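You operate a simulated robot arm through the tools that you are given. There is no shell and no other tool. Be economical: measure what you need, move in short steps, check, and stop when the job is done.

Carry out the task below with a simulated two-armed robot. There is one attempt and no reset: what you move stays moved.

## Task
Cure the fault that machine nine shows under LAST STRIP and bond one good strip to make up for it.
Fine: lifted: heat 220 C; weak: key recipe 4 again; crooked: X shift 0. Lot size up by one, auto; heat ends set to 220 C.
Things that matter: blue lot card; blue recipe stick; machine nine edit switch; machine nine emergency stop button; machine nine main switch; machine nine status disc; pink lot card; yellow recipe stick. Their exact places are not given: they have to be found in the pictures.

Only the result counts: the job must be done as asked and must still hold three seconds after the hand-in. Knocking over, shifting, dropping, spilling or breaking anything else fails it.

## Robot
Two 7-joint arms with fingered hands on one trunk, on a base that drives. Base frame: it is fixed to the floor where the robot stands at the start and does not move with it; the origin is under the middle of the robot, x ahead of it, y to its left, z up. Units: mm, degrees, N and s.
The left shoulder is at the start at [46, 127, 1151], the right one opposite. With the tool pointing down near the work surface each hand reaches from about 360 to 820 mm from the robot's upright axis, wherever it stands, measured 20 degrees to its own side. Places, roughly: machine nine edit switch [400, 100, 800]; machine nine emergency stop button [300, -100, 800]; machine nine main switch [400, 0, 800]; machine nine status disc [800, -300, 1200]. Payload 4 kg a hand.
The TCP of each hand is the grasp point between the finger pads, 29 mm short of the fingertips. In the tool frame z runs along the fingers and y along their closing line. Largest opening 100 mm; the body of the gripper starts 34 mm behind the TCP. The gripper is a hand of 5 fingers: y runs from the thumb to the fingers, the wrist lies at [-15, -105, -177] in the tool frame, and closing takes about 1.5 s.
Orientation is told as [roll, pitch, yaw] about the base's x, y, z axes, in that order, counted from this pose: with the fingers straight down and the wrist toward the robot, the tool's x, y and z point along [0, 1, 0], [1, 0, 0] and [0, 0, -1] of the base frame.

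## Interface
- The arms move only by the tool servo_tool. It takes "left_motion", "right_motion" or both (then of equal length, played together; a hand with none holds still); each is a list that holds one entry, the list of rows, each a list of 7 numbers: the gripper command, from -1 (shut) to 1 (fully open), values between in proportion, then the shift along the base's x, y, z in mm, then the turn, a rotation vector about the base's x, y, z in degrees. In form: [[[fingers, tx, ty, tz, wx, wy, wz], ...]]. A call has 1 to 20 rows; each row shifts and turns the commanded pose from where the row before left it. Each row takes 0.2 s and may step no farther than 50 mm and 8.6 degrees from the row before; otherwise, or with a gripper value out of range, the whole call is refused. Where a pose cannot be reached the arm comes as near as it can. A force on the tool above 40 N (or 10 N above the force at the start of the call, whichever is more), or a blocked arm, ends the call early, and 0.2 s more pass. Each finger travels about 45 mm/s and halts on what it meets, pressing with about 26 N; the grip force reading is that of the motor and also rises with nothing between the fingers. The clock runs only during rows and for 0.2 s after the last one: add rows that do not move to give the fingers time. The reply holds the time, the measured pose of the TCP, the force on the tool along the base axes, the opening and the grip force, in the units named above and with some noise, with the torque about the TCP (base axes, N m) and any sound that the robot's microphone picked up.
- Cameras (640 x 400 px; columns grow to the right, rows downward): "scene" is now at [142.5, 24, 1276.5]; the picture's right is [0.25, -0.97, -0.00], its down [-0.58, -0.15, -0.80] and it looks along [0.77, 0.20, -0.60] (base axes); focal length 214 px, centre (320, 200). "left" rides on the left gripper at [-66, -86, -121] in its tool frame; the picture's right is [-0.76, -0.31, 0.58], its down [0.59, -0.70, 0.40] and it looks along [0.28, 0.64, 0.71] (tool axes); focal length 247 px, centre (320, 200). "right" rides on the right gripper at [66, -86, -121] in its tool frame; the picture's right is [-0.76, 0.31, -0.58], its down [-0.59, -0.70, 0.40] and it looks along [-0.28, 0.64, 0.71] (tool axes); focal length 247 px, centre (320, 200).
- capture(camera): a new picture of that camera. The clock stands still meanwhile.
- raise_lower(by): slides the trunk up (or, below 0, down) by that many mm; the arms and the scene camera ride with it, the base frame stays. It gives what a move gives, with no picture.
- base_move(legs): drives the robot by 1 to 6 legs, each [ahead, turn to the left] in mm and degrees, along the robot's own axes; the way and the turn of a leg run together, so that a leg with both is an arc; at most 1500 mm and 180 degrees a leg. The arms and the cameras ride along, it lands a little off, and it stops where it bumps. It gives what a move gives.
- preshape(shape, hand): the hand has 5 fingers and takes this shape, open, in about a second: jaw (thumb against the fingers, like two jaws); tri (thumb and two fingers); tip (a fingertip pinch); poke (one finger out to press); point (the index stretched); flat (the hand flat); cup (the hand cupped); fist (a fist). The gripper value then closes the fingers along that shape, each until it touches; the sizes above hold for jaw. It gives what a move gives, with no picture.
- head_to(pan, tilt): turns the head with the scene camera to pan (to the left, within 80 degrees either way) and tilt (down, from -29 to 69), counted from straight ahead of the robot. It gives what a move gives.
- locate(camera, pixels): for up to 12 pixels [column, row] of the newest picture of that camera ("zoom" is the newest enlarged one), the place [x, y, z] in the base frame of the surface seen there, good to about 3 mm. The clock stands still meanwhile.
- enlarge(camera, box): a new picture of the part [left, top, right, bottom] of that camera's present view, enlarged. The clock stands still meanwhile.
- job_done(): hands the job in; it is judged then, once.

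Go step by step. Measure first, check grasps and placings, and put right what went wrong. The budget is 80 turns and 62 pictures, counting those below and the enlarged ones. Unless the task says otherwise, let go and move clear before handing in, and close with one line.

The tools are called after "Request:" by a JSON object that holds its "name" and its "arguments". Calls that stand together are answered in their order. servo_tool: Moves the arms, as the interface text tells. Its arguments: {"type":"object","properties":{"left_motion":{"type":"array","items":{"type":"array","items":{"type":"array","items":{"type":"number"}}}},"right_motion":{"type":"array","items":{"type":"array","items":{"type":"array","items":{"type":"number"}}}}},"required":[]} The other tools are called the same way: raise_lower (by) slides the trunk up or down; preshape (shape, hand) gives the hand a shape; base_move (legs) drives the base; head_to (pan, tilt) turns the head that bears the scene camera; capture (camera) takes a picture; locate (camera, pixels) gives the place of the surface under pixels of a picture; enlarge (camera, box) takes an enlarged picture of a part of a camera's view; job_done () hands the job in.

At the start:

```text
time_s: 0.0
left_position: [554.9, 284.7, 1229.5]
left_tool_rot: [0.0, 0.0, -0.3]
left_force: [0.0, -0.4, -1.1]
left_wrist_torque: [-0.02, 0.0, 0.0]
left_grip_width: 100.1
left_grasp_force: 0.0
left_shape: jaw
right_position: [578.1, -184.6, 1213.9]
right_tool_rot: [0.0, 0.0, -0.3]
right_force: [0.1, 0.6, 0.3]
right_wrist_torque: [-0.02, -0.01, -0.03]
right_grip_width: 99.7
right_grasp_force: 0.1
right_shape: jaw
trunk travel left (down, up): [-350.0, 397.0]
robot x, y, heading: [1.1, 0.9, -0.1]
head pan, tilt: [14.4, 37.1]
```

scene: 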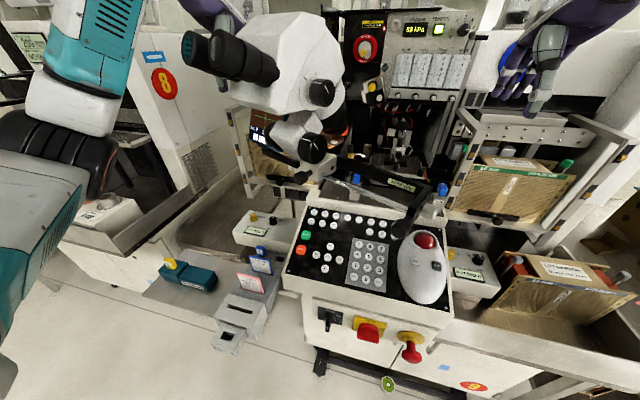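
right: 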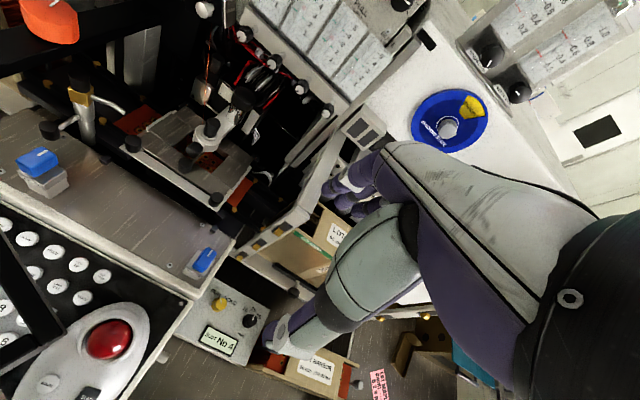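
left: 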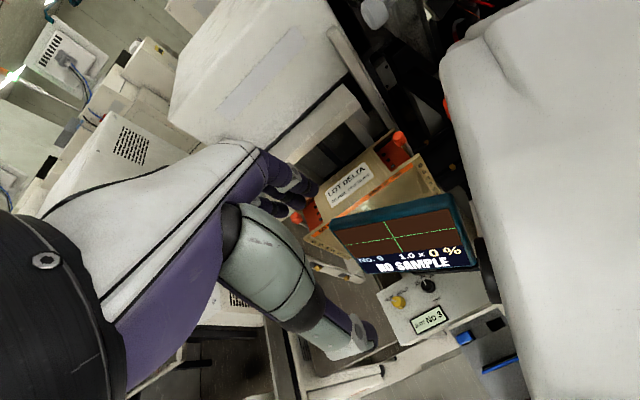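

The scene shows a keypad panel around (350,250), a main switch near (330,318), red knobs near (370,330) and (410,345), and cards and sticks at left (180,270)-(255,280). I'll enlarge the parts to read them.

Request:
{"name": "enlarge", "arguments": {"camera": "scene", "box": [270, 180, 470, 305]}}

Request:
{"name": "enlarge", "arguments": {"camera": "scene", "box": [140, 200, 300, 360]}}

Request:
{"name": "enlarge", "arguments": {"camera": "scene", "box": [290, 280, 500, 400]}}

Request:
{"name": "enlarge", "arguments": {"camera": "scene", "box": [340, 0, 500, 100]}}

```text
3.20 times, centred on (370, 242) of scene
```

zoom: 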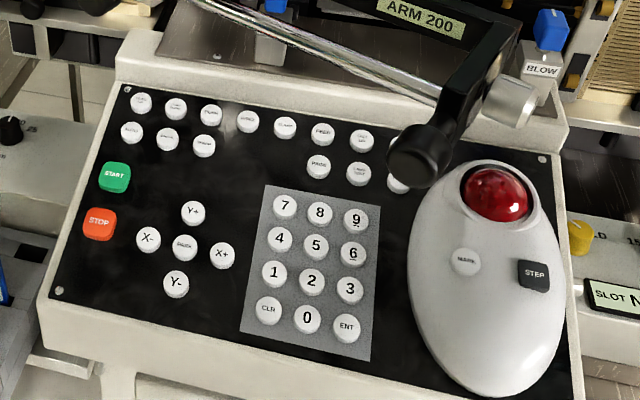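

```text
2.50 times, centred on (220, 280) of scene
```

zoom: 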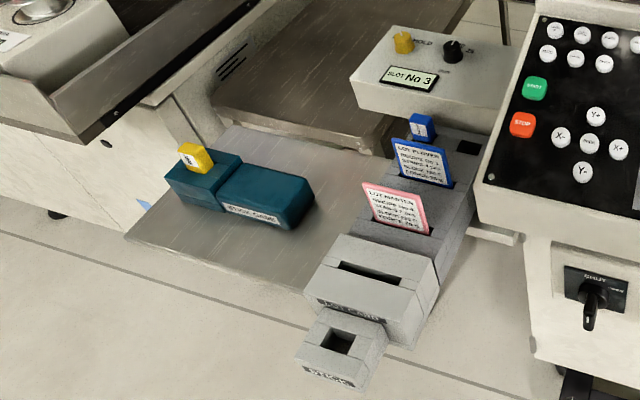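

```text
3.05 times, centred on (395, 340) of scene
```

zoom: 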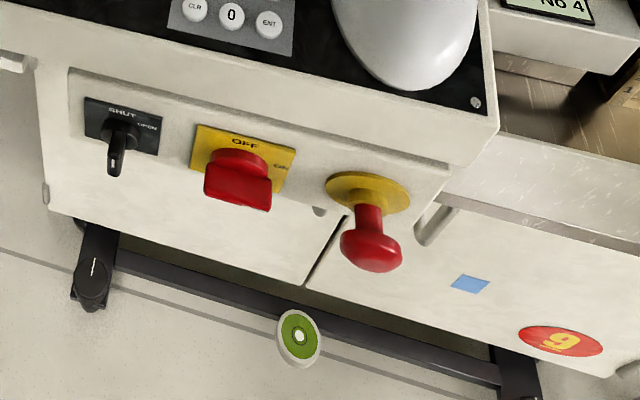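

```text
4.00 times, centred on (420, 50) of scene
```

zoom: 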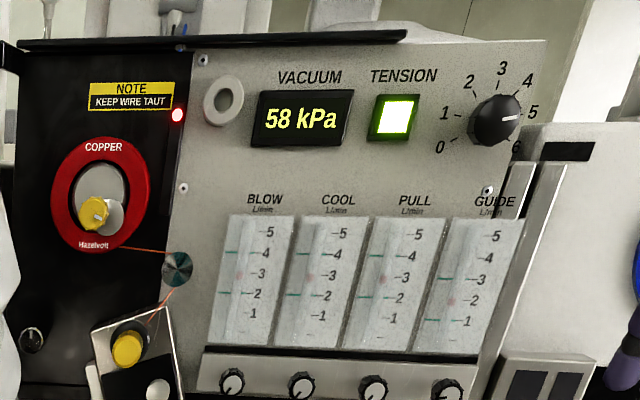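

The panel reads: keys, edit switch SHUT, and the main switch labelled OFF. I still need the displays, so I'll look level and up.

Request:
{"name": "head_to", "arguments": {"pan": -5, "tilt": 10}}

Request:
{"name": "capture", "arguments": {"camera": "scene"}}

Request:
{"name": "enlarge", "arguments": {"camera": "left", "box": [300, 120, 540, 380]}}

```text
time_s: 0.9
left_position: [555.1, 285.4, 1230.1]
left_tool_rot: [0.0, 0.0, -0.4]
left_force: [0.8, 0.5, 0.7]
left_wrist_torque: [0.0, 0.01, 0.02]
left_grip_width: 99.6
left_grasp_force: 0.0
left_shape: jaw
right_position: [578.2, -184.9, 1214.3]
right_tool_rot: [0.0, 0.0, -0.3]
right_force: [-0.9, 0.3, -0.9]
right_wrist_torque: [0.01, 0.03, 0.03]
right_grip_width: 99.6
right_grasp_force: 0.1
right_shape: jaw
trunk travel left (down, up): [-350.0, 397.0]
robot x, y, heading: [-0.4, 1.8, -0.1]
head pan, tilt: [-5.0, 10.0]
```

```text
54 pictures are left
```

scene: 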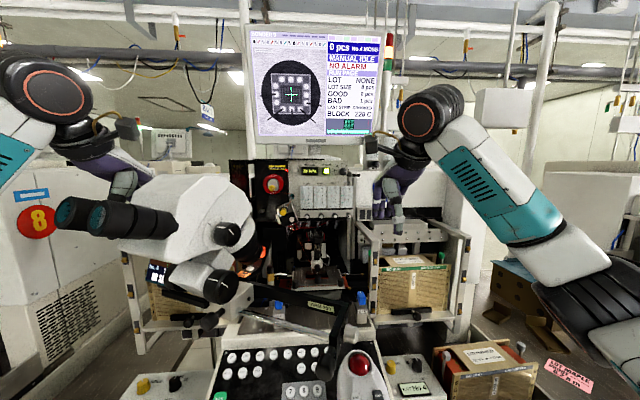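

```text
1.54 times, centred on (420, 250) of left
```

zoom: 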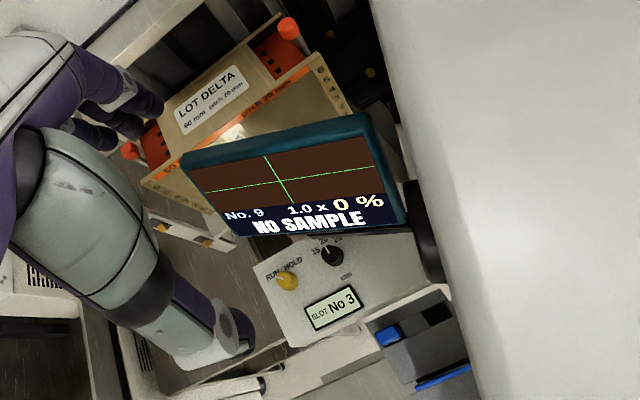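

The main screen is at (315,80). I'll enlarge it, its surroundings, and the pink sign on the right.

Request:
{"name": "enlarge", "arguments": {"camera": "scene", "box": [320, 30, 400, 140]}}

Request:
{"name": "enlarge", "arguments": {"camera": "scene", "box": [240, 20, 340, 150]}}

Request:
{"name": "enlarge", "arguments": {"camera": "scene", "box": [360, 200, 640, 400]}}

```text
3.64 times, centred on (360, 85) of scene
```

zoom: 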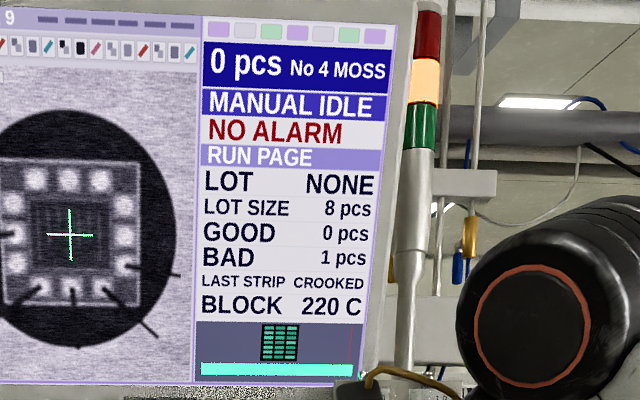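

```text
3.08 times, centred on (290, 85) of scene
```

zoom: 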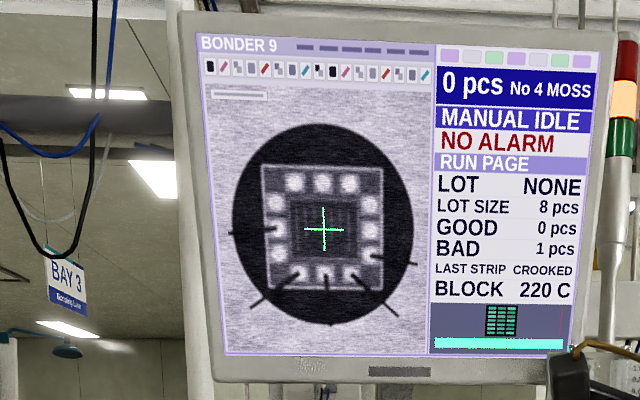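

```text
2.00 times, centred on (500, 300) of scene
```

zoom: 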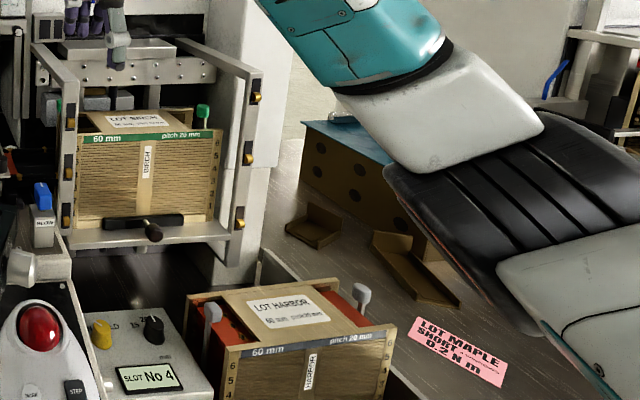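

The fault is LAST STRIP CROOKED, so X shift must go to 0, and the lot size (8) must become 9 in auto. I need to read the keys and cards.

Request:
{"name": "head_to", "arguments": {"pan": 3, "tilt": 50}}

Request:
{"name": "capture", "arguments": {"camera": "scene"}}

```text
time_s: 2.0
left_position: [555.8, 285.8, 1229.7]
left_tool_rot: [-0.1, 0.0, -0.3]
left_force: [-1.4, -0.3, -0.5]
left_wrist_torque: [-0.01, -0.02, 0.05]
left_grip_width: 99.6
left_grasp_force: 0.1
left_shape: jaw
right_position: [578.4, -186.9, 1213.6]
right_tool_rot: [-0.1, -0.1, -0.4]
right_force: [0.2, -0.1, 0.4]
right_wrist_torque: [-0.02, -0.02, -0.02]
right_grip_width: 99.9
right_grasp_force: 0.1
right_shape: jaw
trunk travel left (down, up): [-350.0, 397.0]
robot x, y, heading: [-1.9, 3.3, -0.1]
head pan, tilt: [3.0, 50.0]
```

```text
49 pictures are left
```

scene: 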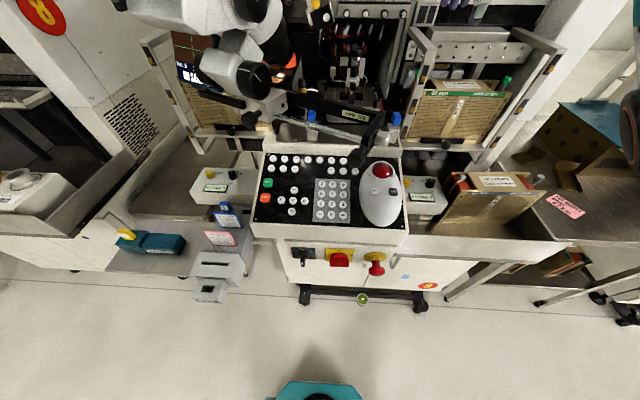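

The keys lie at (262-400,155-220). I'll enlarge the top rows, the numbers, and the cards.

Request:
{"name": "enlarge", "arguments": {"camera": "scene", "box": [262, 150, 322, 190]}}

Request:
{"name": "enlarge", "arguments": {"camera": "scene", "box": [312, 150, 372, 190]}}

Request:
{"name": "enlarge", "arguments": {"camera": "scene", "box": [190, 195, 250, 260]}}

Request:
{"name": "locate", "arguments": {"camera": "scene", "pixels": [[272, 159], [333, 160], [268, 183], [265, 198], [304, 190], [318, 214], [345, 216], [382, 172], [303, 252], [340, 260], [375, 268], [392, 192]]}}

```text
10.00 times, centred on (292, 170) of scene
```

zoom: 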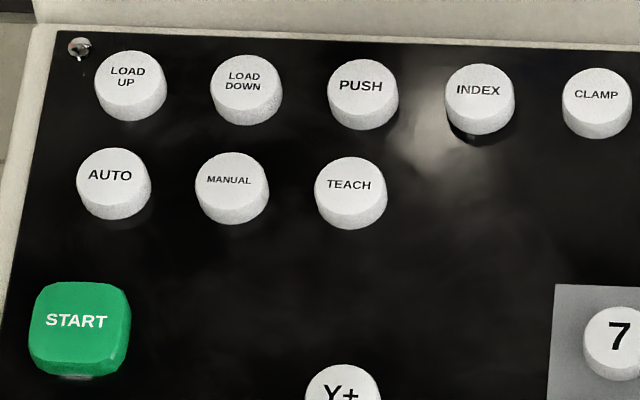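

```text
10.00 times, centred on (342, 170) of scene
```

zoom: 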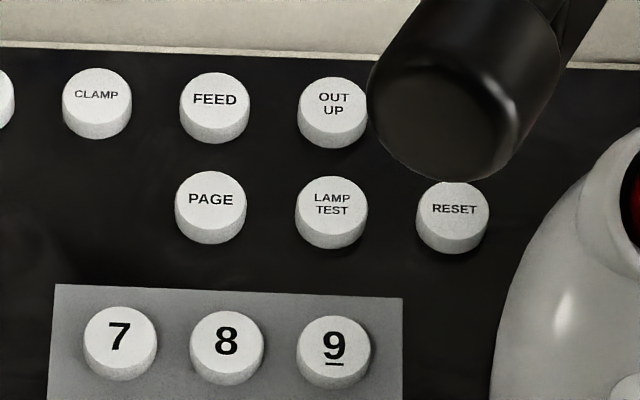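

```text
6.15 times, centred on (220, 228) of scene
```

zoom: 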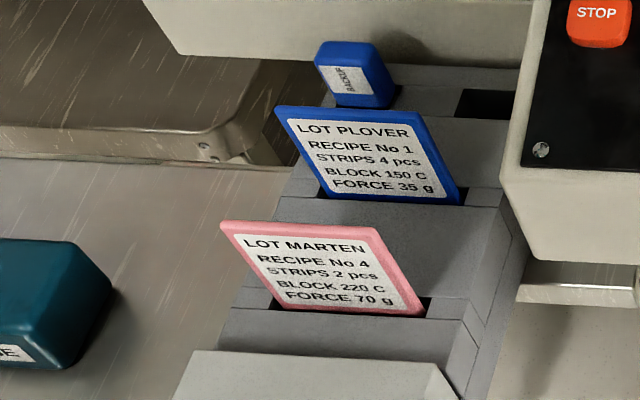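

```text
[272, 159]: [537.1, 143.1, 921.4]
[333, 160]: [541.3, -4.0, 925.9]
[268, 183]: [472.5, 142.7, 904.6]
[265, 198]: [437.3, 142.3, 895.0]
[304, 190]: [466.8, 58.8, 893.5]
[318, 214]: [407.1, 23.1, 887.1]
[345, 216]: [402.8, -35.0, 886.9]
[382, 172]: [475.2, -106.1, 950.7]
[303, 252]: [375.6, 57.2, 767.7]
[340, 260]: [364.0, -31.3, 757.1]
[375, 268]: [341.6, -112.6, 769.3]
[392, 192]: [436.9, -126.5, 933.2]
```

The keys read: PAGE near (334,171), AUTO (273,168), START, digits. The PAGE key should lead to an X SHIFT page. I'll shape the right hand to poke, and measure the microscope and arm lever as obstacles.

Request:
{"name": "preshape", "arguments": {"hand": "right", "shape": "poke"}}

Request:
{"name": "locate", "arguments": {"camera": "scene", "pixels": [[130, 8], [250, 78], [360, 155], [378, 135], [260, 120], [180, 10], [333, 171], [273, 168], [304, 251], [396, 120], [312, 118], [345, 180]]}}

Request:
{"name": "capture", "arguments": {"camera": "right"}}

```text
time_s: 2.9
left_position: [556.4, 285.0, 1230.2]
left_tool_rot: [0.0, 0.1, -0.3]
left_force: [-0.4, 0.5, -0.4]
left_wrist_torque: [-0.03, -0.03, 0.0]
left_grip_width: 99.8
left_grasp_force: 0.1
left_shape: jaw
right_position: [578.8, -185.4, 1214.2]
right_tool_rot: [0.1, 0.0, -0.3]
right_force: [0.5, 0.9, -0.2]
right_wrist_torque: [-0.02, 0.0, 0.0]
right_grip_width: 0.0
right_grasp_force: 0.2
right_shape: poke
trunk travel left (down, up): [-350.0, 397.0]
robot x, y, heading: [1.1, 0.7, 0.0]
head pan, tilt: [3.0, 50.0]
```

```text
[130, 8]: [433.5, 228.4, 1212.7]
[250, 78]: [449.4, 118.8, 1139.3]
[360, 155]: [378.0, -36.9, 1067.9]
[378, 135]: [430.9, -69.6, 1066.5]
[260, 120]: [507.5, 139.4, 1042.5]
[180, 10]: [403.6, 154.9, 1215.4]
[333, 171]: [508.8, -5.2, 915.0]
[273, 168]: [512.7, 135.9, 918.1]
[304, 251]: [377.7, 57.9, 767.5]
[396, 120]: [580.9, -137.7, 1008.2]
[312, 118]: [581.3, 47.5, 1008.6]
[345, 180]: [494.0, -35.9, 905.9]
```

```text
45 pictures are left
```

right: 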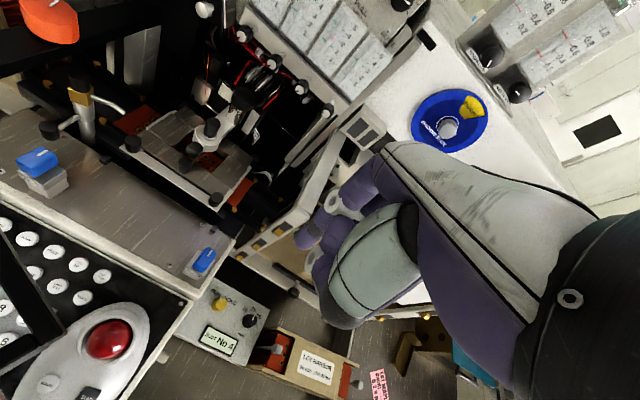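

The microscope body (z about 1140) and its lever knob at [378,-37,1068] hang over the panel, so the hand has to come in below them, tilted. First I'll see where the poke finger tip is.

Request:
{"name": "enlarge", "arguments": {"camera": "right", "box": [280, 130, 440, 340]}}

Request:
{"name": "head_to", "arguments": {"pan": -20, "tilt": 15}}

Request:
{"name": "capture", "arguments": {"camera": "scene"}}

```text
1.90 times, centred on (360, 235) of right
```

zoom: 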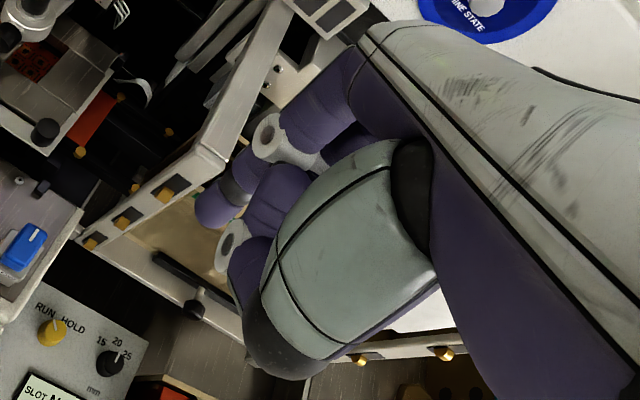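

```text
time_s: 3.9
left_position: [557.1, 285.0, 1229.8]
left_tool_rot: [0.0, 0.0, -0.2]
left_force: [-0.6, 0.2, 0.3]
left_wrist_torque: [-0.03, 0.0, -0.04]
left_grip_width: 99.5
left_grasp_force: 0.0
left_shape: jaw
right_position: [578.0, -185.9, 1214.4]
right_tool_rot: [0.0, -0.1, -0.2]
right_force: [-0.6, 1.3, 0.9]
right_wrist_torque: [-0.01, -0.02, 0.01]
right_grip_width: 0.0
right_grasp_force: 0.1
right_shape: poke
trunk travel left (down, up): [-350.0, 397.0]
robot x, y, heading: [3.7, -0.5, 0.1]
head pan, tilt: [-20.0, 15.0]
```

```text
43 pictures are left
```

scene: 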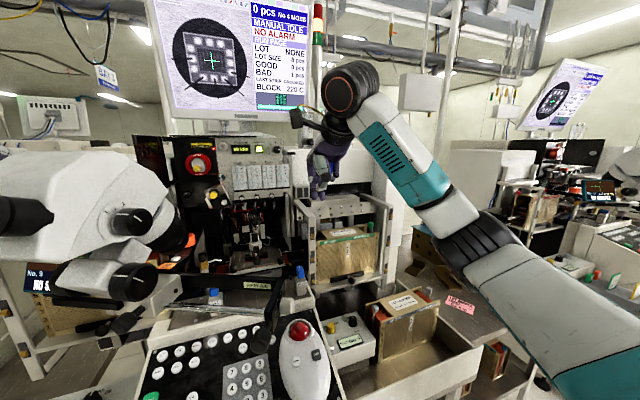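

The disc at right is labelled "(MACH)INE STATE". The poking fingertip seems to be at zoom (212,212), so I'll locate points on it.

Request:
{"name": "locate", "arguments": {"camera": "zoom", "pixels": [[215, 212], [203, 218], [240, 180], [270, 140], [265, 365], [228, 250], [270, 340], [265, 200], [330, 100], [300, 300]]}}

Request:
{"name": "enlarge", "arguments": {"camera": "scene", "box": [280, 100, 380, 210]}}

```text
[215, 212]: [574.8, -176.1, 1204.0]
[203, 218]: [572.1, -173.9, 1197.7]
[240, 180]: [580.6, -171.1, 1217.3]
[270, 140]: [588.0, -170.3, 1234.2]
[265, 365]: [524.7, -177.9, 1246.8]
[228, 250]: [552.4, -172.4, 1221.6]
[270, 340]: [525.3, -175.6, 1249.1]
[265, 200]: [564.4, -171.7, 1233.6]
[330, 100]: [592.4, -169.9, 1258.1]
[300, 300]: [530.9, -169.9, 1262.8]
```

```text
3.64 times, centred on (330, 155) of scene
```

zoom: 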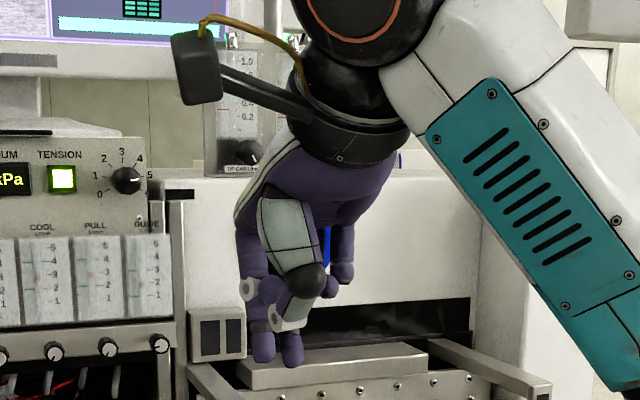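

Seen from the scene camera, two tips stand lowest, at zoom (263,355) and (292,355). I'll locate them.

Request:
{"name": "locate", "arguments": {"camera": "zoom", "pixels": [[264, 360], [264, 345], [292, 360], [292, 345], [330, 285], [343, 280], [300, 310], [260, 320], [248, 290]]}}

```text
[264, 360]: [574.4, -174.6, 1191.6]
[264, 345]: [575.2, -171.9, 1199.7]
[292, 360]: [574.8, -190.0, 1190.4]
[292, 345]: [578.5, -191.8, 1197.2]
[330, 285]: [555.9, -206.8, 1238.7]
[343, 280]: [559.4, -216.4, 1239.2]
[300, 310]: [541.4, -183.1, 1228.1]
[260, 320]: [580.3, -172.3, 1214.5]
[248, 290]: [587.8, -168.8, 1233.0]
```

Poke leaves two tips level, 17 mm apart, which is risky with keys about 27 mm apart. I'll try "point".

Request:
{"name": "preshape", "arguments": {"hand": "right", "shape": "point"}}

Request:
{"name": "enlarge", "arguments": {"camera": "scene", "box": [280, 100, 380, 210]}}

Request:
{"name": "enlarge", "arguments": {"camera": "right", "box": [280, 80, 600, 340]}}

```text
time_s: 4.8
left_position: [555.9, 284.8, 1229.2]
left_tool_rot: [0.0, -0.1, -0.3]
left_force: [0.3, 0.7, -0.2]
left_wrist_torque: [-0.05, 0.01, -0.01]
left_grip_width: 99.9
left_grasp_force: 0.0
left_shape: jaw
right_position: [578.6, -185.5, 1213.9]
right_tool_rot: [0.0, 0.0, -0.3]
right_force: [-0.1, 0.0, -0.5]
right_wrist_torque: [-0.01, 0.04, 0.0]
right_grip_width: 0.0
right_grasp_force: 0.0
right_shape: point
trunk travel left (down, up): [-350.0, 397.0]
robot x, y, heading: [3.9, 6.9, 0.1]
head pan, tilt: [-20.0, 15.0]
```

```text
3.64 times, centred on (330, 155) of scene
```

zoom: 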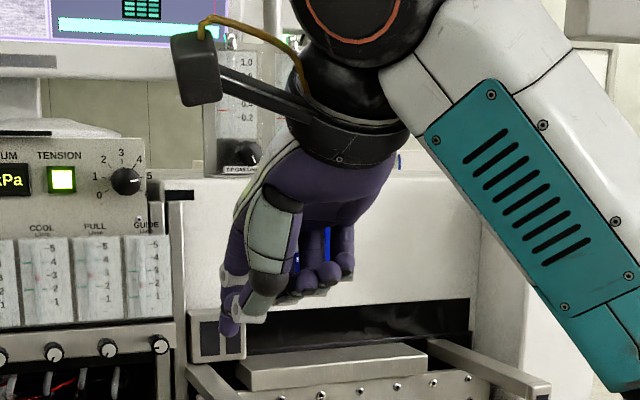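

```text
1.54 times, centred on (440, 210) of right
```

zoom: 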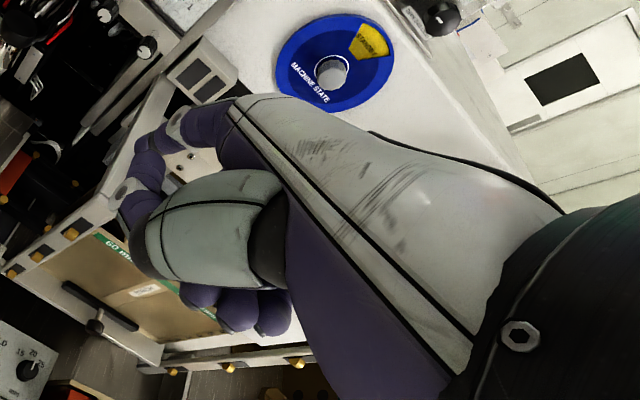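

"Point" stretches the index alone, with the thumb beside it. I'll locate its tip.

Request:
{"name": "locate", "arguments": {"camera": "zoom", "pixels": [[128, 205], [140, 212], [148, 170], [165, 145], [160, 250], [140, 270], [200, 295], [120, 195]]}}

Request:
{"name": "enlarge", "arguments": {"camera": "scene", "box": [320, 150, 370, 210]}}

```text
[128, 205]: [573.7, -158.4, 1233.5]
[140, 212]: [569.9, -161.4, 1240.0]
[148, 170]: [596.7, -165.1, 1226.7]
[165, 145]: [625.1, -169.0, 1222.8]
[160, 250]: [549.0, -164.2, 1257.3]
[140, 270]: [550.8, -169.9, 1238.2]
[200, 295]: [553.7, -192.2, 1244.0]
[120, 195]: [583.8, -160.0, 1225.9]
```

```text
6.67 times, centred on (345, 180) of scene
```

zoom: 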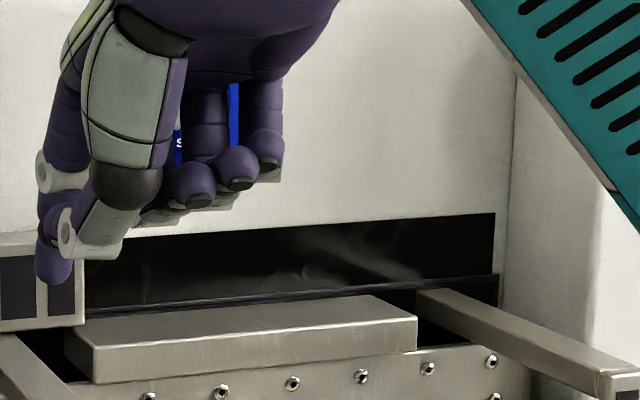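

Request:
{"name": "locate", "arguments": {"camera": "zoom", "pixels": [[52, 270], [52, 240], [60, 130], [70, 60], [100, 240], [125, 185], [185, 190], [52, 280]]}}

Request:
{"name": "enlarge", "arguments": {"camera": "right", "box": [320, 110, 420, 210]}}

```text
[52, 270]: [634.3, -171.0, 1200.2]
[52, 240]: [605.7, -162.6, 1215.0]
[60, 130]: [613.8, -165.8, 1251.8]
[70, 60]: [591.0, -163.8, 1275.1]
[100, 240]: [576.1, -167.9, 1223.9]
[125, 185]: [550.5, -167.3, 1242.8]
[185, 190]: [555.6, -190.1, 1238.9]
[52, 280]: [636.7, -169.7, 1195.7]
```

```text
4.00 times, centred on (370, 160) of right
```

zoom: 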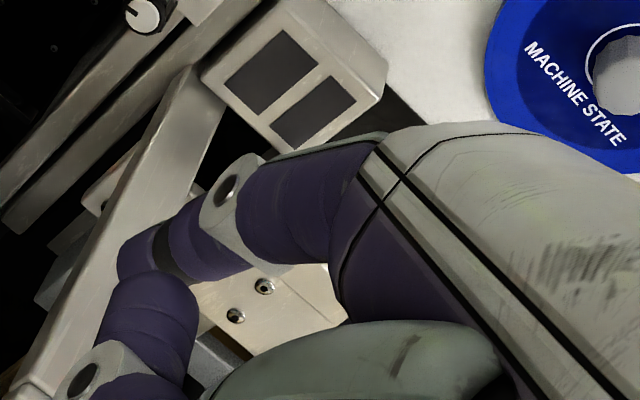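

The index tip sits about [60,15,-22] from the right TCP. Coming in low under the lever needs the hand pitched up about 25° and the robot farther back. I'll first lift the left hand clear of the eyepieces, then back the base up.

Request:
{"name": "servo_tool", "arguments": {"left_motion": [[[1, 0, 30, 40, 0, 0, 0], [1, 0, 30, 40, 0, 0, 0], [1, 0, 20, 40, 0, 0, 0]]]}}

Request:
{"name": "base_move", "arguments": {"legs": [[-230, 0]]}}

Request:
{"name": "head_to", "arguments": {"pan": -5, "tilt": 25}}

Request:
{"name": "capture", "arguments": {"camera": "scene"}}

```text
time_s: 5.6
left_position: [555.5, 366.0, 1350.0]
left_tool_rot: [0.0, 0.1, -0.2]
left_force: [0.0, 0.2, 0.2]
left_wrist_torque: [0.02, 0.0, 0.02]
left_grip_width: 99.8
left_grasp_force: 0.1
left_shape: jaw
right_position: [578.2, -185.9, 1214.3]
right_tool_rot: [0.0, 0.0, -0.2]
right_force: [-0.4, -0.1, 0.6]
right_wrist_torque: [0.02, 0.01, 0.01]
right_grip_width: 0.0
right_grasp_force: 0.0
right_shape: point
trunk travel left (down, up): [-350.0, 397.0]
robot x, y, heading: [0.8, 1.9, -0.1]
head pan, tilt: [-20.0, 15.0]
```

```text
time_s: 7.3
left_position: [326.3, 365.6, 1349.6]
left_tool_rot: [0.1, 0.0, -0.4]
left_force: [-0.3, -0.3, 0.9]
left_wrist_torque: [0.02, -0.04, 0.0]
left_grip_width: 99.9
left_grasp_force: 0.0
left_shape: jaw
right_position: [348.9, -186.2, 1214.5]
right_tool_rot: [0.0, 0.0, -0.4]
right_force: [0.0, -0.1, 0.7]
right_wrist_torque: [-0.01, -0.05, 0.01]
right_grip_width: 0.0
right_grasp_force: 0.1
right_shape: point
trunk travel left (down, up): [-350.0, 397.0]
robot x, y, heading: [-228.8, -0.8, 0.1]
head pan, tilt: [-20.0, 15.0]
```

```text
time_s: 8.1
left_position: [328.8, 364.6, 1348.4]
left_tool_rot: [0.0, 0.0, -0.3]
left_force: [-0.4, -0.8, 0.6]
left_wrist_torque: [-0.02, -0.01, -0.03]
left_grip_width: 99.9
left_grasp_force: 0.0
left_shape: jaw
right_position: [349.9, -186.0, 1214.3]
right_tool_rot: [0.0, -0.1, -0.2]
right_force: [-0.5, -0.4, -0.2]
right_wrist_torque: [0.0, 0.03, -0.01]
right_grip_width: 0.0
right_grasp_force: 0.1
right_shape: point
trunk travel left (down, up): [-350.0, 397.0]
robot x, y, heading: [-230.2, 2.2, -0.1]
head pan, tilt: [-5.0, 25.0]
```

```text
37 pictures are left
```

scene: 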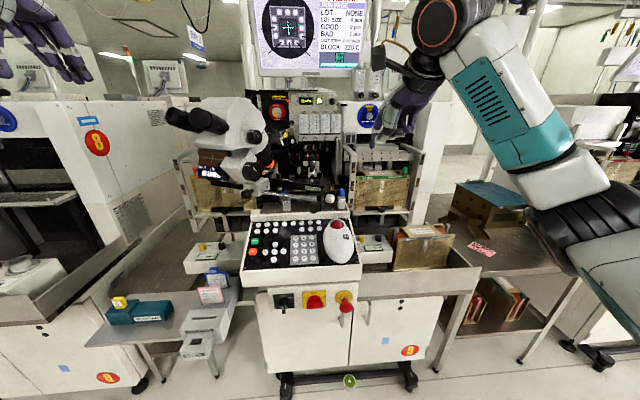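

The backed-off view shows screen and panel together. I'll pitch the right hand up 25° and lower it in front of the panel, below the lever height.

Request:
{"name": "servo_tool", "arguments": {"right_motion": [[[1, -8.6, 23.7, -36.3, 0, -8.33, 0], [1, -8.6, 23.7, -36.3, 0, -8.33, 0], [1, -8.6, 23.7, -36.3, 0, -8.33, 0], [1, -8.6, 23.7, -36.3, 0, 0, 0], [1, -8.6, 23.7, -36.3, 0, 0, 0], [1, -8.6, 23.7, -36.3, 0, 0, 0], [1, -8.6, 23.7, -36.3, 0, 0, 0]]]}}

Request:
{"name": "capture", "arguments": {"camera": "scene"}}

```text
time_s: 9.7
left_position: [328.9, 364.8, 1349.1]
left_tool_rot: [0.0, 0.0, -0.4]
left_force: [1.1, 0.4, 0.7]
left_wrist_torque: [-0.03, -0.02, -0.01]
left_grip_width: 99.9
left_grasp_force: 0.0
left_shape: jaw
right_position: [289.5, -19.9, 959.2]
right_tool_rot: [0.1, -25.0, -0.3]
right_force: [0.2, 0.5, 0.3]
right_wrist_torque: [0.0, 0.05, 0.01]
right_grip_width: 0.0
right_grasp_force: 0.0
right_shape: point
trunk travel left (down, up): [-350.0, 397.0]
robot x, y, heading: [-226.9, 4.3, -0.2]
head pan, tilt: [-5.0, 25.0]
```

```text
36 pictures are left
```

scene: 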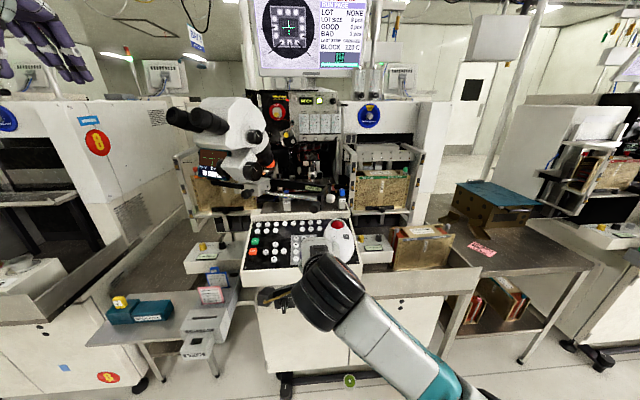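

The hand is clear of the panel. I'll advance to hover over PAGE and check with an enlarged view.

Request:
{"name": "servo_tool", "arguments": {"right_motion": [[[1, 34, 0, 0, 0, 0, 0], [1, 34, 0, 0, 0, 0, 0], [1, 34, 0, 0, 0, 0, 0], [1, 34, 0, -5, 0, 0, 0]]]}}

Request:
{"name": "enlarge", "arguments": {"camera": "scene", "box": [220, 170, 400, 310]}}

Request:
{"name": "capture", "arguments": {"camera": "right"}}

```text
time_s: 10.7
left_position: [329.8, 365.5, 1348.2]
left_tool_rot: [0.1, 0.1, -0.3]
left_force: [-0.9, -0.4, -0.8]
left_wrist_torque: [-0.01, 0.0, 0.0]
left_grip_width: 99.5
left_grasp_force: 0.0
left_shape: jaw
right_position: [427.7, -21.0, 954.4]
right_tool_rot: [0.1, -24.9, -0.4]
right_force: [-0.1, -0.3, -0.3]
right_wrist_torque: [-0.01, -0.03, -0.01]
right_grip_width: 0.0
right_grasp_force: 0.0
right_shape: point
trunk travel left (down, up): [-350.0, 397.0]
robot x, y, heading: [-227.7, -2.1, -0.0]
head pan, tilt: [-5.0, 25.0]
```

```text
2.86 times, centred on (310, 240) of scene
```

zoom: 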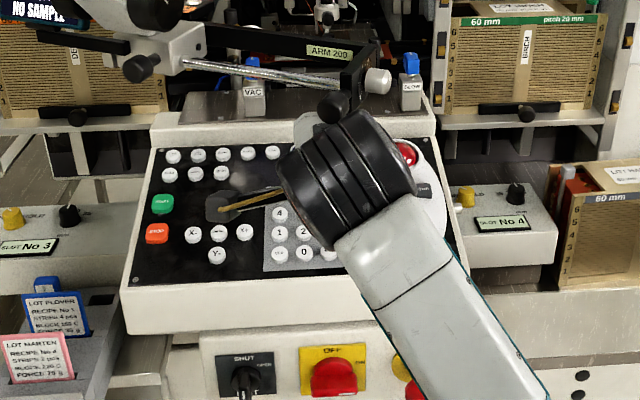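

```text
34 pictures are left
```

right: 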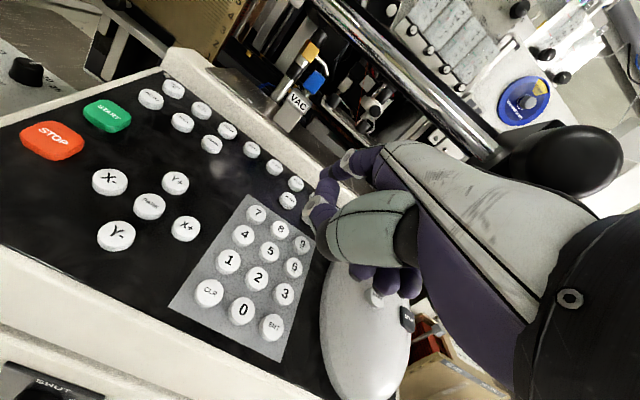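

The right camera shows keys and finger well. I'll enlarge near the tip.

Request:
{"name": "enlarge", "arguments": {"camera": "right", "box": [210, 110, 370, 270]}}

```text
2.50 times, centred on (290, 190) of right
```

zoom: 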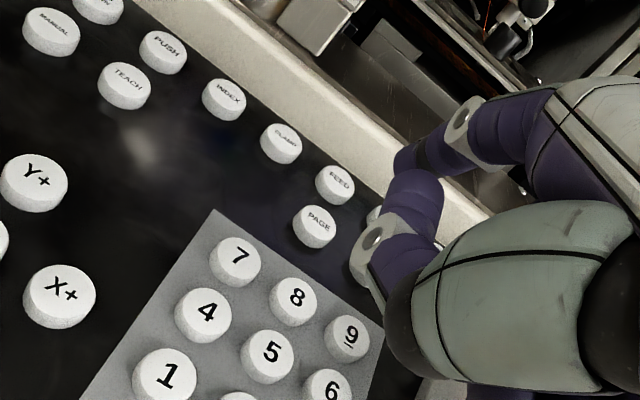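

Request:
{"name": "locate", "arguments": {"camera": "zoom", "pixels": [[318, 220], [338, 180], [402, 160], [405, 150], [415, 165], [407, 195], [430, 180], [293, 295], [348, 332], [123, 80], [237, 255], [400, 172]]}}

```text
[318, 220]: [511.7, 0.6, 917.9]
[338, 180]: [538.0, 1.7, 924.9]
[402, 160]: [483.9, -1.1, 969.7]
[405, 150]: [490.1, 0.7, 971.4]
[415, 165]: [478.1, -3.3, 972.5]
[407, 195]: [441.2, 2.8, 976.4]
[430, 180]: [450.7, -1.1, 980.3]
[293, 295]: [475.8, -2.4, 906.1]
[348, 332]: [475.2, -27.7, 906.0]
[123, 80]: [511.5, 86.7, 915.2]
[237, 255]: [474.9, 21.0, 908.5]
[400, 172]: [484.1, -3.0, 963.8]
```

Tip centre is about (491,-6,960) and PAGE is at about (511,-1,917). I'll descend gently onto PAGE.

Request:
{"name": "servo_tool", "arguments": {"right_motion": [[[1, 7, 3, -13, 0, 0, 0], [1, 6, 2, -12, 0, 0, 0], [1, 1.2, 0, -3.5, 0, 0, 0], [1, 1.2, 0, -3.5, 0, 0, 0], [1, 1.2, 0, -3.5, 0, 0, 0], [1, 1.2, 0, -3.5, 0, 0, 0], [1, 1.2, 0, -3.5, 0, 0, 0], [1, 1, 0, -3, 0, 0, 0]]]}}

Request:
{"name": "enlarge", "arguments": {"camera": "right", "box": [210, 110, 370, 270]}}

```text
time_s: 12.5
left_position: [328.4, 365.4, 1349.8]
left_tool_rot: [0.0, 0.0, -0.3]
left_force: [-0.3, -0.7, -0.4]
left_wrist_torque: [-0.01, 0.0, -0.01]
left_grip_width: 99.9
left_grasp_force: 0.0
left_shape: jaw
right_position: [444.8, -14.6, 909.7]
right_tool_rot: [0.2, -24.9, -0.4]
right_force: [-0.8, -0.2, 0.3]
right_wrist_torque: [-0.01, -0.03, 0.01]
right_grip_width: 0.0
right_grasp_force: 0.1
right_shape: point
trunk travel left (down, up): [-350.0, 397.0]
robot x, y, heading: [-227.3, 1.7, -0.3]
head pan, tilt: [-5.0, 25.0]
```

```text
2.50 times, centred on (290, 190) of right
```

zoom: 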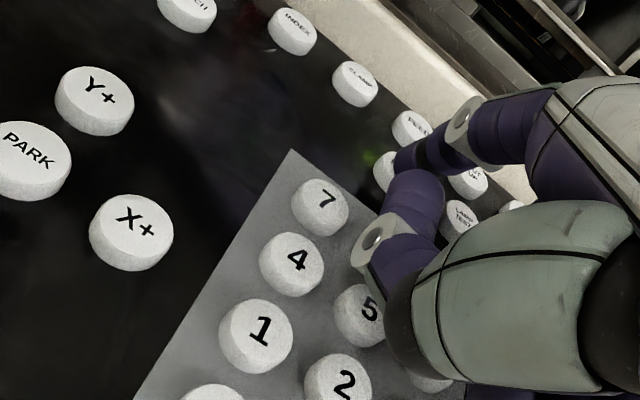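

The tip is over PAGE (zoom 385,165) with no contact yet, so I'll continue down in small steps.

Request:
{"name": "servo_tool", "arguments": {"right_motion": [[[1, 0.5, 0, -2, 0, 0, 0], [1, 0.5, 0, -2, 0, 0, 0], [1, 0.5, 0, -2, 0, 0, 0]]]}}

```text
time_s: 13.3
left_position: [328.2, 364.5, 1348.8]
left_tool_rot: [0.0, 0.0, -0.2]
left_force: [-0.7, 0.9, -0.7]
left_wrist_torque: [-0.02, 0.0, -0.01]
left_grip_width: 99.8
left_grasp_force: 0.1
left_shape: jaw
right_position: [447.8, -15.0, 905.3]
right_tool_rot: [0.1, -25.0, -0.4]
right_force: [-2.6, 0.1, 2.9]
right_wrist_torque: [0.06, -0.22, 0.05]
right_grip_width: 0.0
right_grasp_force: 0.0
right_shape: point
trunk travel left (down, up): [-350.0, 397.0]
robot x, y, heading: [-226.7, 4.5, -0.2]
head pan, tilt: [-5.0, 25.0]
heard: click
```

A click was heard: PAGE was pressed. I'll back off a little and read the screen.

Request:
{"name": "servo_tool", "arguments": {"right_motion": [[[1, -3, 0, 10, 0, 0, 0], [1, -3, 0, 10, 0, 0, 0]]]}}

Request:
{"name": "head_to", "arguments": {"pan": -5, "tilt": 15}}

Request:
{"name": "enlarge", "arguments": {"camera": "scene", "box": [250, 20, 380, 120]}}

```text
time_s: 13.9
left_position: [328.8, 366.3, 1349.3]
left_tool_rot: [0.1, -0.1, -0.2]
left_force: [0.4, 0.1, 0.8]
left_wrist_torque: [-0.01, -0.03, -0.02]
left_grip_width: 99.9
left_grasp_force: 0.1
left_shape: jaw
right_position: [440.3, -15.5, 923.7]
right_tool_rot: [0.1, -25.0, -0.4]
right_force: [0.2, 0.8, 0.1]
right_wrist_torque: [0.0, 0.01, 0.03]
right_grip_width: 0.0
right_grasp_force: 0.0
right_shape: point
trunk travel left (down, up): [-350.0, 397.0]
robot x, y, heading: [-225.6, -1.3, -0.2]
head pan, tilt: [-5.0, 25.0]
```

```text
time_s: 14.6
left_position: [327.4, 365.8, 1348.2]
left_tool_rot: [0.0, 0.0, -0.3]
left_force: [0.2, -0.1, 1.0]
left_wrist_torque: [-0.01, 0.03, -0.01]
left_grip_width: 99.8
left_grasp_force: 0.2
left_shape: jaw
right_position: [442.8, -15.8, 924.1]
right_tool_rot: [0.1, -24.9, -0.5]
right_force: [-0.9, -0.1, 0.2]
right_wrist_torque: [0.01, 0.0, 0.03]
right_grip_width: 0.0
right_grasp_force: 0.0
right_shape: point
trunk travel left (down, up): [-350.0, 397.0]
robot x, y, heading: [-229.4, 0.3, -0.2]
head pan, tilt: [-5.0, 15.0]
```

```text
4.00 times, centred on (315, 70) of scene
```

zoom: 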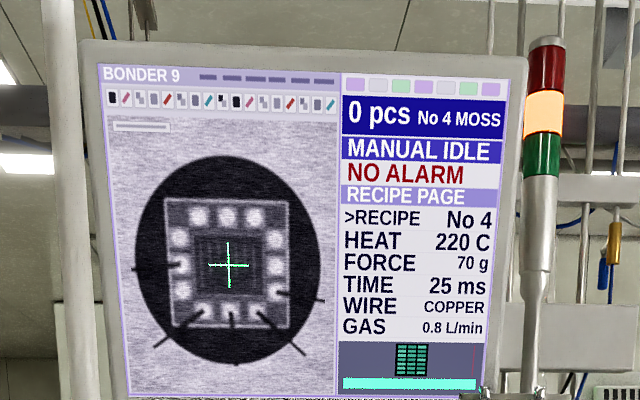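

RECIPE PAGE appeared with HEAT 220 and no shift item. I'll press PAGE again.

Request:
{"name": "servo_tool", "arguments": {"right_motion": [[[1, 3, 0, -10, 0, 0, 0], [1, 2, 0, -6, 0, 0, 0], [1, 1, 0, -4, 0, 0, 0], [1, -3, 0, 10, 0, 0, 0], [1, -3, 0, 10, 0, 0, 0]]]}}

Request:
{"name": "enlarge", "arguments": {"camera": "scene", "box": [310, 30, 380, 120]}}

```text
time_s: 15.8
left_position: [327.6, 365.4, 1348.8]
left_tool_rot: [-0.1, 0.0, -0.2]
left_force: [-0.3, -0.3, -0.6]
left_wrist_torque: [0.03, 0.01, -0.03]
left_grip_width: 99.7
left_grasp_force: 0.0
left_shape: jaw
right_position: [440.8, -14.1, 923.6]
right_tool_rot: [0.0, -24.9, -0.4]
right_force: [0.1, -0.3, 0.2]
right_wrist_torque: [0.04, 0.05, 0.0]
right_grip_width: 0.0
right_grasp_force: 0.1
right_shape: point
trunk travel left (down, up): [-350.0, 397.0]
robot x, y, heading: [-226.2, 3.9, 0.1]
head pan, tilt: [-5.0, 15.0]
heard: click
```

```text
4.44 times, centred on (345, 75) of scene
```

zoom: 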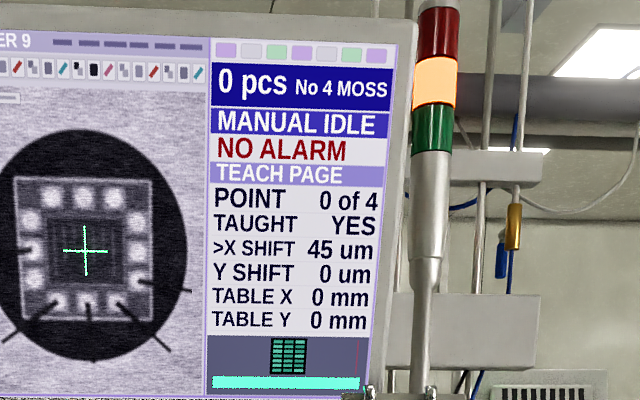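

TEACH PAGE shows ">X SHIFT 45 um". Now to key 0 then ENT. I'll move the finger back toward the 0 key and measure it.

Request:
{"name": "servo_tool", "arguments": {"right_motion": [[[1, -25, 0, 5, 0, 0, 0], [1, -35, 0, 0, 0, 0, 0], [1, -35, 0, 0, 0, 0, 0], [1, -15, 0, 0, 0, 0, 0]]]}}

Request:
{"name": "enlarge", "arguments": {"camera": "right", "box": [160, 110, 400, 310]}}

```text
time_s: 16.8
left_position: [328.5, 365.8, 1349.5]
left_tool_rot: [0.0, 0.0, -0.2]
left_force: [-0.8, -0.1, -0.7]
left_wrist_torque: [-0.01, 0.01, -0.01]
left_grip_width: 99.8
left_grasp_force: 0.2
left_shape: jaw
right_position: [330.9, -15.7, 929.1]
right_tool_rot: [0.2, -24.9, -0.4]
right_force: [-0.3, -0.1, -0.3]
right_wrist_torque: [0.02, 0.0, -0.02]
right_grip_width: 0.1
right_grasp_force: 0.0
right_shape: point
trunk travel left (down, up): [-350.0, 397.0]
robot x, y, heading: [-228.3, 0.1, -0.2]
head pan, tilt: [-5.0, 15.0]
```

```text
2.00 times, centred on (280, 210) of right
```

zoom: 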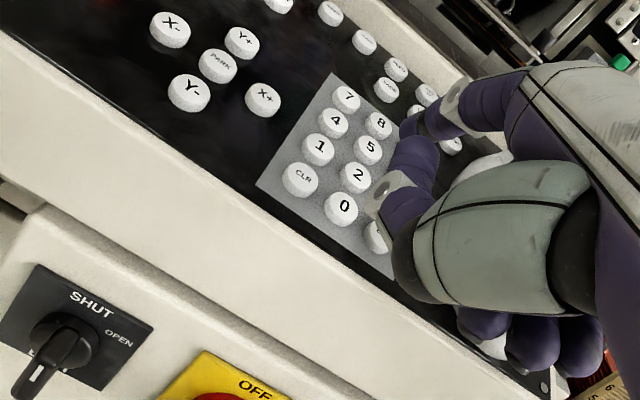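

Request:
{"name": "locate", "arguments": {"camera": "zoom", "pixels": [[344, 207], [300, 178], [376, 238], [359, 176], [368, 148], [347, 97], [405, 128], [412, 120], [420, 125], [62, 335], [35, 380], [90, 350]]}}

```text
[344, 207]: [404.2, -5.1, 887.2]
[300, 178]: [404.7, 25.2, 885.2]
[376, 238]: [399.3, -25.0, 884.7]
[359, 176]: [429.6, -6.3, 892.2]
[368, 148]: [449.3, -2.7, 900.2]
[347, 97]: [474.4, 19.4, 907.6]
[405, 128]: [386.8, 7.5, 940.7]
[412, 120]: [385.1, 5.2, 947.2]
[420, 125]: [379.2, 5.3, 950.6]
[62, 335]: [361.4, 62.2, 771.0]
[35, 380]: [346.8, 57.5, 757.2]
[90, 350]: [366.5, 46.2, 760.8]
```

Key 0 is at (404,-4,887) and the PAGE press gave the key offset, so the press pose for 0 is TCP about (341,-19,875). Pressing.

Request:
{"name": "servo_tool", "arguments": {"right_motion": [[[1, 2, -2, -20, 0, 0, 0], [1, 2, -2, -17, 0, 0, 0], [1, 2, 0, -7, 0, 0, 0], [1, 1, 0, -4, 0, 0, 0], [1, 1, 0, -3, 0, 0, 0], [1, 0.5, 0, -2, 0, 0, 0]]]}}

Request:
{"name": "enlarge", "arguments": {"camera": "right", "box": [220, 110, 380, 270]}}

```text
time_s: 18.2
left_position: [327.7, 365.8, 1349.4]
left_tool_rot: [0.0, -0.1, -0.3]
left_force: [0.0, 0.5, 0.5]
left_wrist_torque: [-0.04, 0.0, 0.03]
left_grip_width: 99.7
left_grasp_force: 0.1
left_shape: jaw
right_position: [344.6, -26.2, 877.8]
right_tool_rot: [-1.0, -25.7, 0.0]
right_force: [-0.1, 1.4, 1.1]
right_wrist_torque: [0.02, -0.02, 0.0]
right_grip_width: 0.2
right_grasp_force: 0.1
right_shape: point
trunk travel left (down, up): [-350.0, 397.0]
robot x, y, heading: [-229.5, 1.7, -0.2]
head pan, tilt: [-5.0, 15.0]
```

```text
2.50 times, centred on (300, 190) of right
```

zoom: 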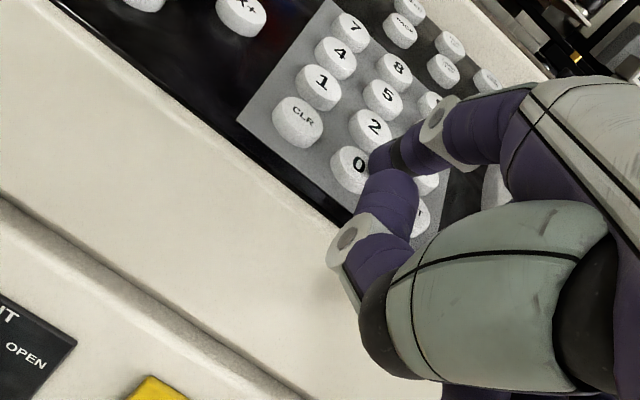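

The arm fell short: the tip is between 0 and ENT with the pose off by 7 mm, so it is near a joint limit. I'll retreat and lower the trunk by 100 mm for a better arm posture.

Request:
{"name": "servo_tool", "arguments": {"right_motion": [[[1, -2, 0, 30, 0, 0, 0], [1, -30, 0, 30, 0, 0, 0], [1, -35, 0, 30, 0, 0, 0], [1, -20, 0, 30, 0, 0, 0]]]}}

Request:
{"name": "raise_lower", "arguments": {"by": -100}}

```text
time_s: 19.2
left_position: [328.3, 365.4, 1349.1]
left_tool_rot: [0.0, 0.0, -0.3]
left_force: [0.4, -0.4, 1.0]
left_wrist_torque: [0.0, 0.01, 0.02]
left_grip_width: 99.7
left_grasp_force: 0.1
left_shape: jaw
right_position: [272.2, -66.1, 985.4]
right_tool_rot: [-10.2, -27.7, 2.0]
right_force: [0.8, -0.1, -0.3]
right_wrist_torque: [-0.02, 0.0, 0.03]
right_grip_width: 0.0
right_grasp_force: 0.1
right_shape: point
trunk travel left (down, up): [-350.0, 397.0]
robot x, y, heading: [-229.3, 4.2, -0.3]
head pan, tilt: [-5.0, 15.0]
stopped in row 4 (right hand): the arm was blocked; the commanded pose is now the measured one
```

```text
time_s: 20.6
left_position: [328.0, 365.3, 1248.4]
left_tool_rot: [0.1, 0.0, -0.4]
left_force: [-0.1, -1.7, -0.6]
left_wrist_torque: [0.0, 0.01, 0.01]
left_grip_width: 99.8
left_grasp_force: 0.0
left_shape: jaw
right_position: [278.6, -98.6, 880.8]
right_tool_rot: [-19.2, -28.7, 5.1]
right_force: [0.2, -0.6, -0.1]
right_wrist_torque: [0.0, 0.02, -0.02]
right_grip_width: 0.0
right_grasp_force: 0.1
right_shape: point
trunk travel left (down, up): [-250.0, 497.0]
robot x, y, heading: [-229.1, 2.9, 0.0]
head pan, tilt: [-5.0, 15.0]
stopped: the arm was blocked; the commanded pose is now the measured one
```

The arm jammed near its limits (posture roll −19°). I'll back the base off 130 mm for room, then straighten the hand while reaching forward and up.

Request:
{"name": "base_move", "arguments": {"legs": [[-130, 0]]}}

Request:
{"name": "servo_tool", "arguments": {"right_motion": [[[1, 25, 0, 20, 0, 0, 0], [1, 25, -5, 20, 5, 0, 0], [1, 25, -5, 20, 5, 0, 0], [1, 25, -5, 10, 5, 1, -1], [1, 20, 0, 0, 4, 1, -2], [1, 0, 0, 0, 0, 1.7, -2]]]}}

Request:
{"name": "capture", "arguments": {"camera": "scene"}}

```text
time_s: 21.9
left_position: [197.7, 364.9, 1251.0]
left_tool_rot: [0.0, -0.2, -0.5]
left_force: [-0.4, 0.3, 1.2]
left_wrist_torque: [-0.01, -0.02, -0.02]
left_grip_width: 99.7
left_grasp_force: 0.0
left_shape: jaw
right_position: [147.7, -97.4, 881.3]
right_tool_rot: [-19.4, -28.8, 5.1]
right_force: [0.8, -0.9, -0.2]
right_wrist_torque: [-0.03, 0.0, -0.03]
right_grip_width: 0.0
right_grasp_force: 0.0
right_shape: point
trunk travel left (down, up): [-250.0, 497.0]
robot x, y, heading: [-357.6, -0.4, 0.1]
head pan, tilt: [-5.0, 15.0]
```

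```text
time_s: 23.3
left_position: [198.5, 365.5, 1248.8]
left_tool_rot: [0.0, 0.1, -0.3]
left_force: [-1.2, 1.4, 0.3]
left_wrist_torque: [0.0, 0.05, -0.01]
left_grip_width: 99.6
left_grasp_force: 0.0
left_shape: jaw
right_position: [269.4, -112.9, 951.0]
right_tool_rot: [1.9, -24.7, -10.0]
right_force: [0.2, 0.4, -0.4]
right_wrist_torque: [0.0, 0.01, -0.02]
right_grip_width: 0.0
right_grasp_force: 0.0
right_shape: point
trunk travel left (down, up): [-250.0, 497.0]
robot x, y, heading: [-355.6, -2.4, 0.3]
head pan, tilt: [-5.0, 15.0]
```

```text
27 pictures are left
```

scene: 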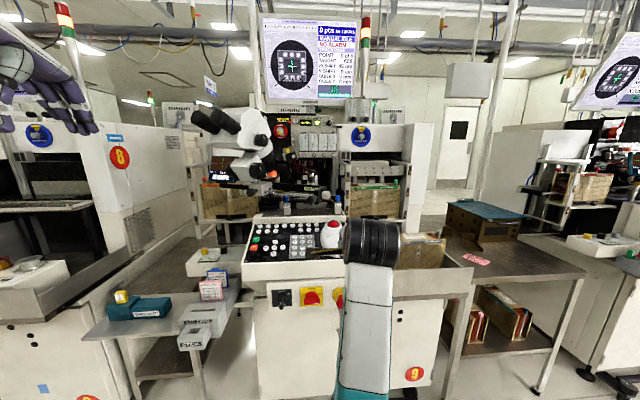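

The arm is free again. I'll square up the yaw and hover above the 0 key.

Request:
{"name": "servo_tool", "arguments": {"right_motion": [[[1, 0, 25, 0, -1, 0, 5], [1, 10, 25, 0, -0.9, 0, 4.6], [1, 20, 25, 0, 0, 0, 0], [1, 20, 16, 0, 0, 0, 0], [1, 12, 0, -20, 0, 0, 0], [1, 0, 0, 0, 0, 0, 0]]]}}

Request:
{"name": "enlarge", "arguments": {"camera": "right", "box": [160, 110, 400, 310]}}

```text
time_s: 24.7
left_position: [198.5, 364.3, 1248.3]
left_tool_rot: [0.0, 0.0, -0.4]
left_force: [0.0, -0.6, -0.6]
left_wrist_torque: [0.0, 0.03, 0.0]
left_grip_width: 99.9
left_grasp_force: 0.1
left_shape: jaw
right_position: [330.7, -23.1, 928.1]
right_tool_rot: [-0.2, -24.7, 0.4]
right_force: [0.1, 0.8, 0.2]
right_wrist_torque: [0.03, 0.0, 0.02]
right_grip_width: 0.0
right_grasp_force: 0.1
right_shape: point
trunk travel left (down, up): [-250.0, 497.0]
robot x, y, heading: [-358.2, 5.6, -0.0]
head pan, tilt: [-5.0, 15.0]
```

```text
2.00 times, centred on (280, 210) of right
```

zoom: 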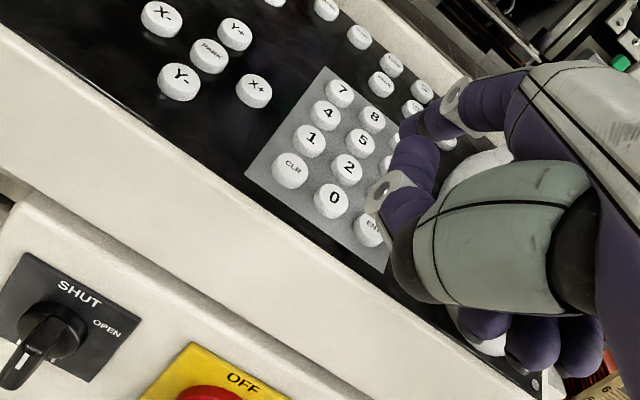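

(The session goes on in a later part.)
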